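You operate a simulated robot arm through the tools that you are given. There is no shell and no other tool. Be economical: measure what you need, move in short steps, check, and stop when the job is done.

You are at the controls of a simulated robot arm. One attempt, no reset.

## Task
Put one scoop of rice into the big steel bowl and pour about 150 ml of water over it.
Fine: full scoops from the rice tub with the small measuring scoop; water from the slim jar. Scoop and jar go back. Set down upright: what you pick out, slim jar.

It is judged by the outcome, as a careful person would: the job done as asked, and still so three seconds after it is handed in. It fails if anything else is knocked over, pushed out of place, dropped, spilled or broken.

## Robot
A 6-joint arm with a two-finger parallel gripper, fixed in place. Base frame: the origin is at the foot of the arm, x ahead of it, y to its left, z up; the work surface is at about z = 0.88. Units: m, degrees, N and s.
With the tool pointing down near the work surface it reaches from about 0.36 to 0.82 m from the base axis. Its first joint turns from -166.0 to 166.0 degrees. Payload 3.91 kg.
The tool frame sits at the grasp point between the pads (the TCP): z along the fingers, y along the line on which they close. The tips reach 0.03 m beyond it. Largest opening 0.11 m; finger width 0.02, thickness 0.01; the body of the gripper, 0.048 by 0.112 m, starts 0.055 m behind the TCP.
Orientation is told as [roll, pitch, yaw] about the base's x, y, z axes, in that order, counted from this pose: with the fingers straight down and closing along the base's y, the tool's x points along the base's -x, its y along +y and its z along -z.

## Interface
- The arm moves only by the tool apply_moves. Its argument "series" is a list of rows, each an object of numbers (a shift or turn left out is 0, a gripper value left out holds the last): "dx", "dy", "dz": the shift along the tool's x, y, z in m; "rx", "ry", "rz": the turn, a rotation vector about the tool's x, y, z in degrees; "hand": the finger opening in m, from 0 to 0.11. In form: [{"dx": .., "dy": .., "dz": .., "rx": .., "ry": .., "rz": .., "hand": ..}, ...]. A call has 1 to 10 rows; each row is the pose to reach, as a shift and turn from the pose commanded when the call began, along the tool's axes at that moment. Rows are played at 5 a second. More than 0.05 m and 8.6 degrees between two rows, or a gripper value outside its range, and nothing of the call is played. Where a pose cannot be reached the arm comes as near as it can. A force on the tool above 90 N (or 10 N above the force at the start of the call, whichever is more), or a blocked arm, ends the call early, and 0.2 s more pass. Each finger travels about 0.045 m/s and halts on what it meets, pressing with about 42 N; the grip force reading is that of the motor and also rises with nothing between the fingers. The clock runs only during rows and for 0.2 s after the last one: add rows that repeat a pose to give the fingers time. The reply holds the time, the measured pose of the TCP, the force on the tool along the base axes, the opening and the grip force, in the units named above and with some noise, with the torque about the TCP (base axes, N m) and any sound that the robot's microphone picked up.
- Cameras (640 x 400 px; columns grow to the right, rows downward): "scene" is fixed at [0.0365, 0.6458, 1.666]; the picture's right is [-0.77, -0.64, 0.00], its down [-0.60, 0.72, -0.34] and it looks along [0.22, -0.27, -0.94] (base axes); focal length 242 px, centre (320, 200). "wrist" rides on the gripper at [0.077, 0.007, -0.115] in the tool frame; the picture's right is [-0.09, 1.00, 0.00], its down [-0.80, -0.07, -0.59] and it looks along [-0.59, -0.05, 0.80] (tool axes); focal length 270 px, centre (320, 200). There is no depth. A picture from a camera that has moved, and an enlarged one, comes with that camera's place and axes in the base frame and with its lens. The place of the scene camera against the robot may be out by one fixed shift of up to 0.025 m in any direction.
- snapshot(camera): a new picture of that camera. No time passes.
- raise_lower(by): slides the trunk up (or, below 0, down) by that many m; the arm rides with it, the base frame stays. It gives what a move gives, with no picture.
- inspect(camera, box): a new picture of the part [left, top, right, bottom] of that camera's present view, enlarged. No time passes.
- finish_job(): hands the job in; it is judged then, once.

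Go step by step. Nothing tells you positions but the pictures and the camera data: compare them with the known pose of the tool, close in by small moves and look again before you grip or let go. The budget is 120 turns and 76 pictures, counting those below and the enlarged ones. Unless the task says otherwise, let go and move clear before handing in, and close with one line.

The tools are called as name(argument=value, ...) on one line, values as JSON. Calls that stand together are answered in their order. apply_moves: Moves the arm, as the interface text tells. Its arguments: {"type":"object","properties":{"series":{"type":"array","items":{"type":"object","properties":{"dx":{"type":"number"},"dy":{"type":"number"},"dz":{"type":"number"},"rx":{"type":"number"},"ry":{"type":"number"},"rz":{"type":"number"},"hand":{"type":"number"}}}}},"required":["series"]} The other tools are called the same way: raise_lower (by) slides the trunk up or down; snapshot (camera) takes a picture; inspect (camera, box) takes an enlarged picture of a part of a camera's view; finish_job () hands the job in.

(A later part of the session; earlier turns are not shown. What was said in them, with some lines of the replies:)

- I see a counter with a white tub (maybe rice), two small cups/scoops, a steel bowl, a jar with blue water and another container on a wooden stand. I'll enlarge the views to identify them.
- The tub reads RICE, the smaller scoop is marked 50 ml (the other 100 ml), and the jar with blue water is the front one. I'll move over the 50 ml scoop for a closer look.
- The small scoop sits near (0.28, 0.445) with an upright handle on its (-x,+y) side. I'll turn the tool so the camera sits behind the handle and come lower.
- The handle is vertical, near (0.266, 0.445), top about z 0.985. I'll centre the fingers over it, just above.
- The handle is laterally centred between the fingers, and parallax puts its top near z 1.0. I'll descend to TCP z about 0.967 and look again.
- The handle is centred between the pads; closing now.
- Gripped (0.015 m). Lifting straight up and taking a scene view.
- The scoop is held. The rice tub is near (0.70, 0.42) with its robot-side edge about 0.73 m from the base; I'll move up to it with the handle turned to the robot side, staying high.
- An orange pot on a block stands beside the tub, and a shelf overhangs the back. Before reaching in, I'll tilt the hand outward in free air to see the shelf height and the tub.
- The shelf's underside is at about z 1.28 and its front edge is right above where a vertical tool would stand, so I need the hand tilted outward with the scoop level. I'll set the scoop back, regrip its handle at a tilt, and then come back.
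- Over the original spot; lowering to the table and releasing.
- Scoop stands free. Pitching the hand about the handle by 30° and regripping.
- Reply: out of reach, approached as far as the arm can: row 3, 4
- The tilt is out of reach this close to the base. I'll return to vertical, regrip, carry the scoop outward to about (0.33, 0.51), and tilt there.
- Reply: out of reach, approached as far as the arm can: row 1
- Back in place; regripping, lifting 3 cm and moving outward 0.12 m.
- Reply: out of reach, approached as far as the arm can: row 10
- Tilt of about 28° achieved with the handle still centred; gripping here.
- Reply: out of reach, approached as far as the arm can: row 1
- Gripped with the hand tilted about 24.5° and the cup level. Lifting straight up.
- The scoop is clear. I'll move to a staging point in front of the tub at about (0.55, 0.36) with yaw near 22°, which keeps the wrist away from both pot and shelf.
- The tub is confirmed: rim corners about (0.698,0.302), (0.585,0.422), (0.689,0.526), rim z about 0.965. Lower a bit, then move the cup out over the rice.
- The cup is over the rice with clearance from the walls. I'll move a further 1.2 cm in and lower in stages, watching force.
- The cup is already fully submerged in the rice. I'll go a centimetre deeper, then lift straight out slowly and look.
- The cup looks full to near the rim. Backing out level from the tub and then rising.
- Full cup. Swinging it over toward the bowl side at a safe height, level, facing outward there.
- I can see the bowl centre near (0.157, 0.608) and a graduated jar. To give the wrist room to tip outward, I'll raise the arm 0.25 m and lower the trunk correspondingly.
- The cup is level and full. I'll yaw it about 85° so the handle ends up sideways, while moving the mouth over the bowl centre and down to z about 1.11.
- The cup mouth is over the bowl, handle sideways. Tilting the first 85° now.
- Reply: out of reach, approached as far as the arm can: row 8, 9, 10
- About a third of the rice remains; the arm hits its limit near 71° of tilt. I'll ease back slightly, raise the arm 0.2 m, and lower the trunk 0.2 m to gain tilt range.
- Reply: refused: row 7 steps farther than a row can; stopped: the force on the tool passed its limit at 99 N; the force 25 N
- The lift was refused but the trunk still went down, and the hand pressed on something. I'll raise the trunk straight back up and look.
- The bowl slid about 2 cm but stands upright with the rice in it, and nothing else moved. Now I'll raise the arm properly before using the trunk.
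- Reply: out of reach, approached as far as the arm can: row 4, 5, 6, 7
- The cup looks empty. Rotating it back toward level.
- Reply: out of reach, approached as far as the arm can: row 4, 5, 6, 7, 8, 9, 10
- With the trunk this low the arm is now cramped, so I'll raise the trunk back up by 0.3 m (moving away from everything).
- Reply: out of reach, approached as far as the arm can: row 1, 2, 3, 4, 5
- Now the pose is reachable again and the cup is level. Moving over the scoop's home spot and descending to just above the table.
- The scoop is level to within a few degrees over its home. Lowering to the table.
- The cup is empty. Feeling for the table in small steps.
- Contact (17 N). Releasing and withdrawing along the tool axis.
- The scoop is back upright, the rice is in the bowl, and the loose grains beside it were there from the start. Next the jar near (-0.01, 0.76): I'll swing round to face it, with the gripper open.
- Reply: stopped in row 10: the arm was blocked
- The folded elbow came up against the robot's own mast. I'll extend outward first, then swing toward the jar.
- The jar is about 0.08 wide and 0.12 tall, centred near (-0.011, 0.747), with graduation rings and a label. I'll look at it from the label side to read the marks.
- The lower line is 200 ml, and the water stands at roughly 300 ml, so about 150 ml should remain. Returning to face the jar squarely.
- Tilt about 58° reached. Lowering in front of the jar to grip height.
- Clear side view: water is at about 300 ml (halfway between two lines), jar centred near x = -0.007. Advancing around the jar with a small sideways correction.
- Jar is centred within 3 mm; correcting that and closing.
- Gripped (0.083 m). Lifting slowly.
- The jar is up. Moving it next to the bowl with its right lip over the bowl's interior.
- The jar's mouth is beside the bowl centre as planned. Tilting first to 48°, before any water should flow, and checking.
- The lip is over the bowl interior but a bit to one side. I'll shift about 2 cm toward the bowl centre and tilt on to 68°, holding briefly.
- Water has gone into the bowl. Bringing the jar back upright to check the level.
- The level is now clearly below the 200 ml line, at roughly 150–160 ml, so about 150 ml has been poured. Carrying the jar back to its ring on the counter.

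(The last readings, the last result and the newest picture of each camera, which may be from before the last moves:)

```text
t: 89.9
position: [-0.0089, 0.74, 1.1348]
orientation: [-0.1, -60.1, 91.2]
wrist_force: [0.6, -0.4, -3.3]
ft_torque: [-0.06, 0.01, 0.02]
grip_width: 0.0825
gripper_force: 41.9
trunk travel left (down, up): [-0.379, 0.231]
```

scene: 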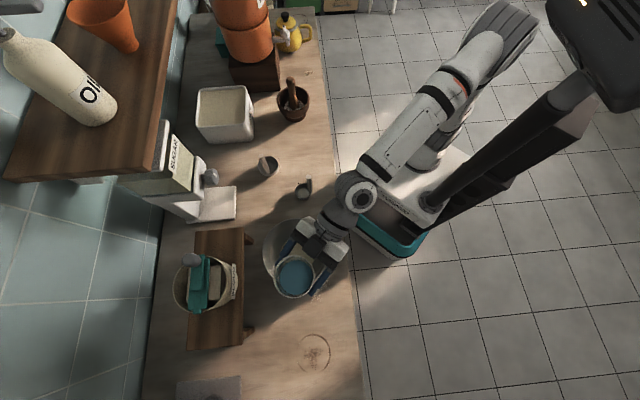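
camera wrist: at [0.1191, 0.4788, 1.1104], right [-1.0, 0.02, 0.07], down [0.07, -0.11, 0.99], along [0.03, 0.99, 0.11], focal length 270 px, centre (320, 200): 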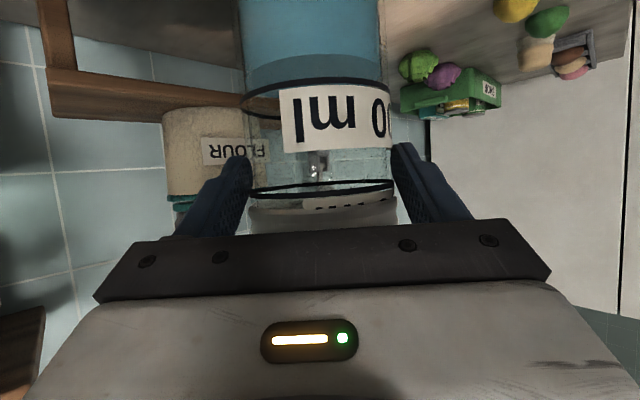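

apply_moves(series=[{"dx": 0.0303, "dz": 0.0175}, {"dx": 0.0606, "dz": 0.035}, {"dx": 0.091, "dz": 0.0525}, {"dx": 0.1169, "dz": 0.0675}, {"dx": 0.1299, "dz": 0.075}, {"dx": 0.1342, "dz": 0.0775}, {"dx": 0.1342, "dz": 0.0775}])

```text
t: 91.5
position: [-0.0081, 0.7392, 0.9798]
orientation: [-0.1, -60.1, 91.2]
wrist_force: [-0.1, 0.4, -3.0]
ft_torque: [-0.05, 0.01, 0.0]
grip_width: 0.0821
gripper_force: 41.8
trunk travel left (down, up): [-0.379, 0.231]
```

apply_moves(series=[{"dx": 0.0013, "dz": 0.0008}, {"dx": 0.0026, "dz": 0.0015}, {"dx": 0.0026, "dz": 0.0015}])

```text
t: 92.3
position: [-0.0075, 0.7407, 0.9792]
orientation: [-0.1, -60.2, 91.1]
wrist_force: [-0.5, 1.3, -0.7]
ft_torque: [0.19, 0.02, 0.02]
grip_width: 0.0824
gripper_force: 41.7
trunk travel left (down, up): [-0.379, 0.231]
```

Contact is beginning; a touch more, then release.

apply_moves(series=[{"dx": 0.0009, "dz": 0.0005}, {"dx": 0.0013, "dz": 0.0008}, {"dx": 0.0013, "dz": 0.0008}])

```text
t: 93.1
position: [-0.0078, 0.741, 0.9788]
orientation: [-0.2, -60.2, 91.1]
wrist_force: [3.1, 0.7, 8.0]
ft_torque: [0.17, -0.01, -0.05]
grip_width: 0.0822
gripper_force: 41.8
trunk travel left (down, up): [-0.379, 0.231]
```

Firm contact. Opening and backing out horizontally.

apply_moves(series=[{"hand": 0.095}, {"hand": 0.11}, {"hand": 0.11}, {"hand": 0.11}, {"dx": 0.01, "dz": -0.0173}, {"dx": 0.03, "dz": -0.052}, {"dx": 0.05, "dz": -0.0866}, {"dx": 0.058, "dz": -0.1005}, {"dx": 0.033, "dz": -0.115}, {"dx": 0.0, "dz": -0.134}])

snapshot(camera="scene")

snapshot(camera="wrist")

```text
t: 95.3
position: [-0.004, 0.624, 1.044]
orientation: [-0.1, -60.1, 91.2]
wrist_force: [0.5, 0.7, 0.2]
ft_torque: [0.01, -0.02, 0.01]
grip_width: 0.1099
gripper_force: 0.1
trunk travel left (down, up): [-0.379, 0.231]
```

```text
4 pictures are left
```

scene: 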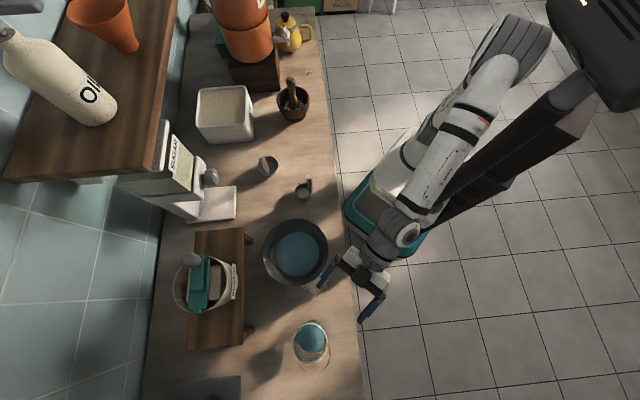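

```text
3 pictures are left
camera wrist: at [-0.0073, 0.4875, 1.0338], right [-1.0, 0.02, 0.08], down [0.07, -0.11, 0.99], along [0.03, 0.99, 0.11], focal length 270 px, centre (320, 200)
```

wrist: 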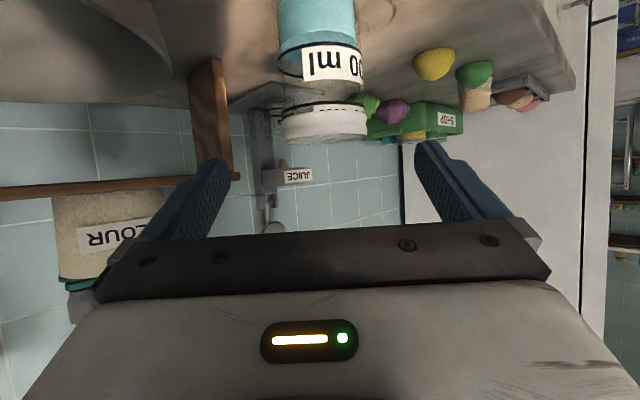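

The jar stands in its place and everything looks upright. One enlarged check of the remaining level.

inspect(camera="wrist", box=[260, 0, 380, 150])

```text
2.67 times, centred on (320, 75) of wrist
camera zoom: at [-0.0073, 0.4875, 1.0338], right [-1.0, 0.02, 0.08], down [0.07, -0.11, 0.99], along [0.03, 0.99, 0.11], focal length 721 px, centre (320, 533)
```

zoom: 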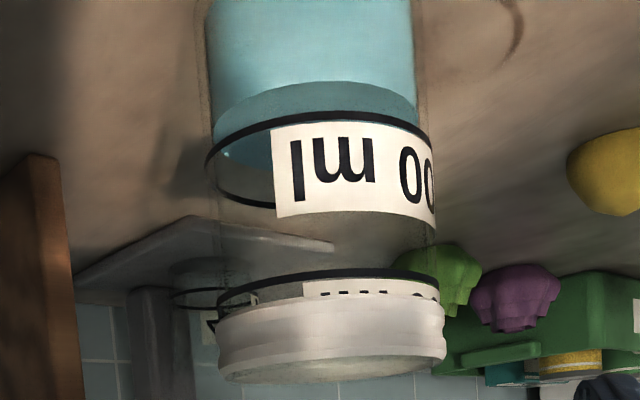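

About 155–160 ml remains of roughly 300, so close to 150 ml was poured. Raising the hand clear.

apply_moves(series=[{"dx": -0.026, "dz": -0.015}, {"dx": -0.052, "dz": -0.03}, {"dx": -0.0693, "dz": -0.04}])

inspect(camera="scene", box=[220, 140, 380, 380])

```text
t: 96.1
position: [-0.0051, 0.6245, 1.1245]
orientation: [-0.2, -60.1, 91.2]
wrist_force: [0.8, 1.0, 0.2]
ft_torque: [0.02, -0.01, 0.01]
grip_width: 0.1102
gripper_force: 0.0
trunk travel left (down, up): [-0.379, 0.231]
```

```text
1.67 times, centred on (300, 260) of scene
camera zoom: at [0.0365, 0.6458, 1.666], right [-0.77, -0.64, 0.0], down [-0.6, 0.72, -0.34], along [0.22, -0.27, -0.94], focal length 404 px, centre (353, 100)
```

zoom: 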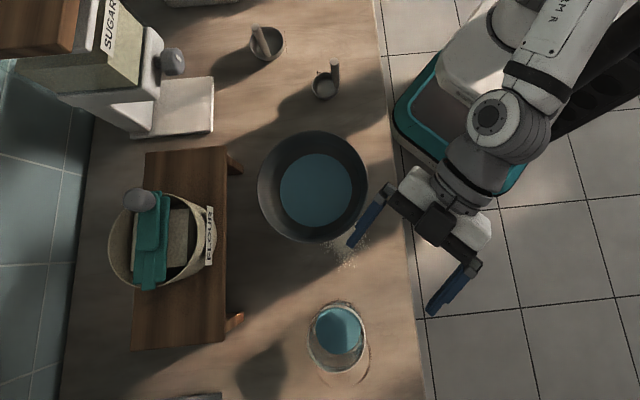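

The bowl holds the rice and water, and the scoop and jar are upright in their places with the hand clear. I'm handing in.

finish_job()

```text
The job is handed in.
```

The job is handed in: one full 50 ml scoop of rice is in the steel bowl with about 150 ml of water over it (my estimate from the jar's lines), and the scoop and slim jar are back upright. The bowl slid about 2 cm when I lowered the trunk onto it by mistake mid-pour, and I left it there; it stayed upright, and I saw nothing spilled and nothing else moved.
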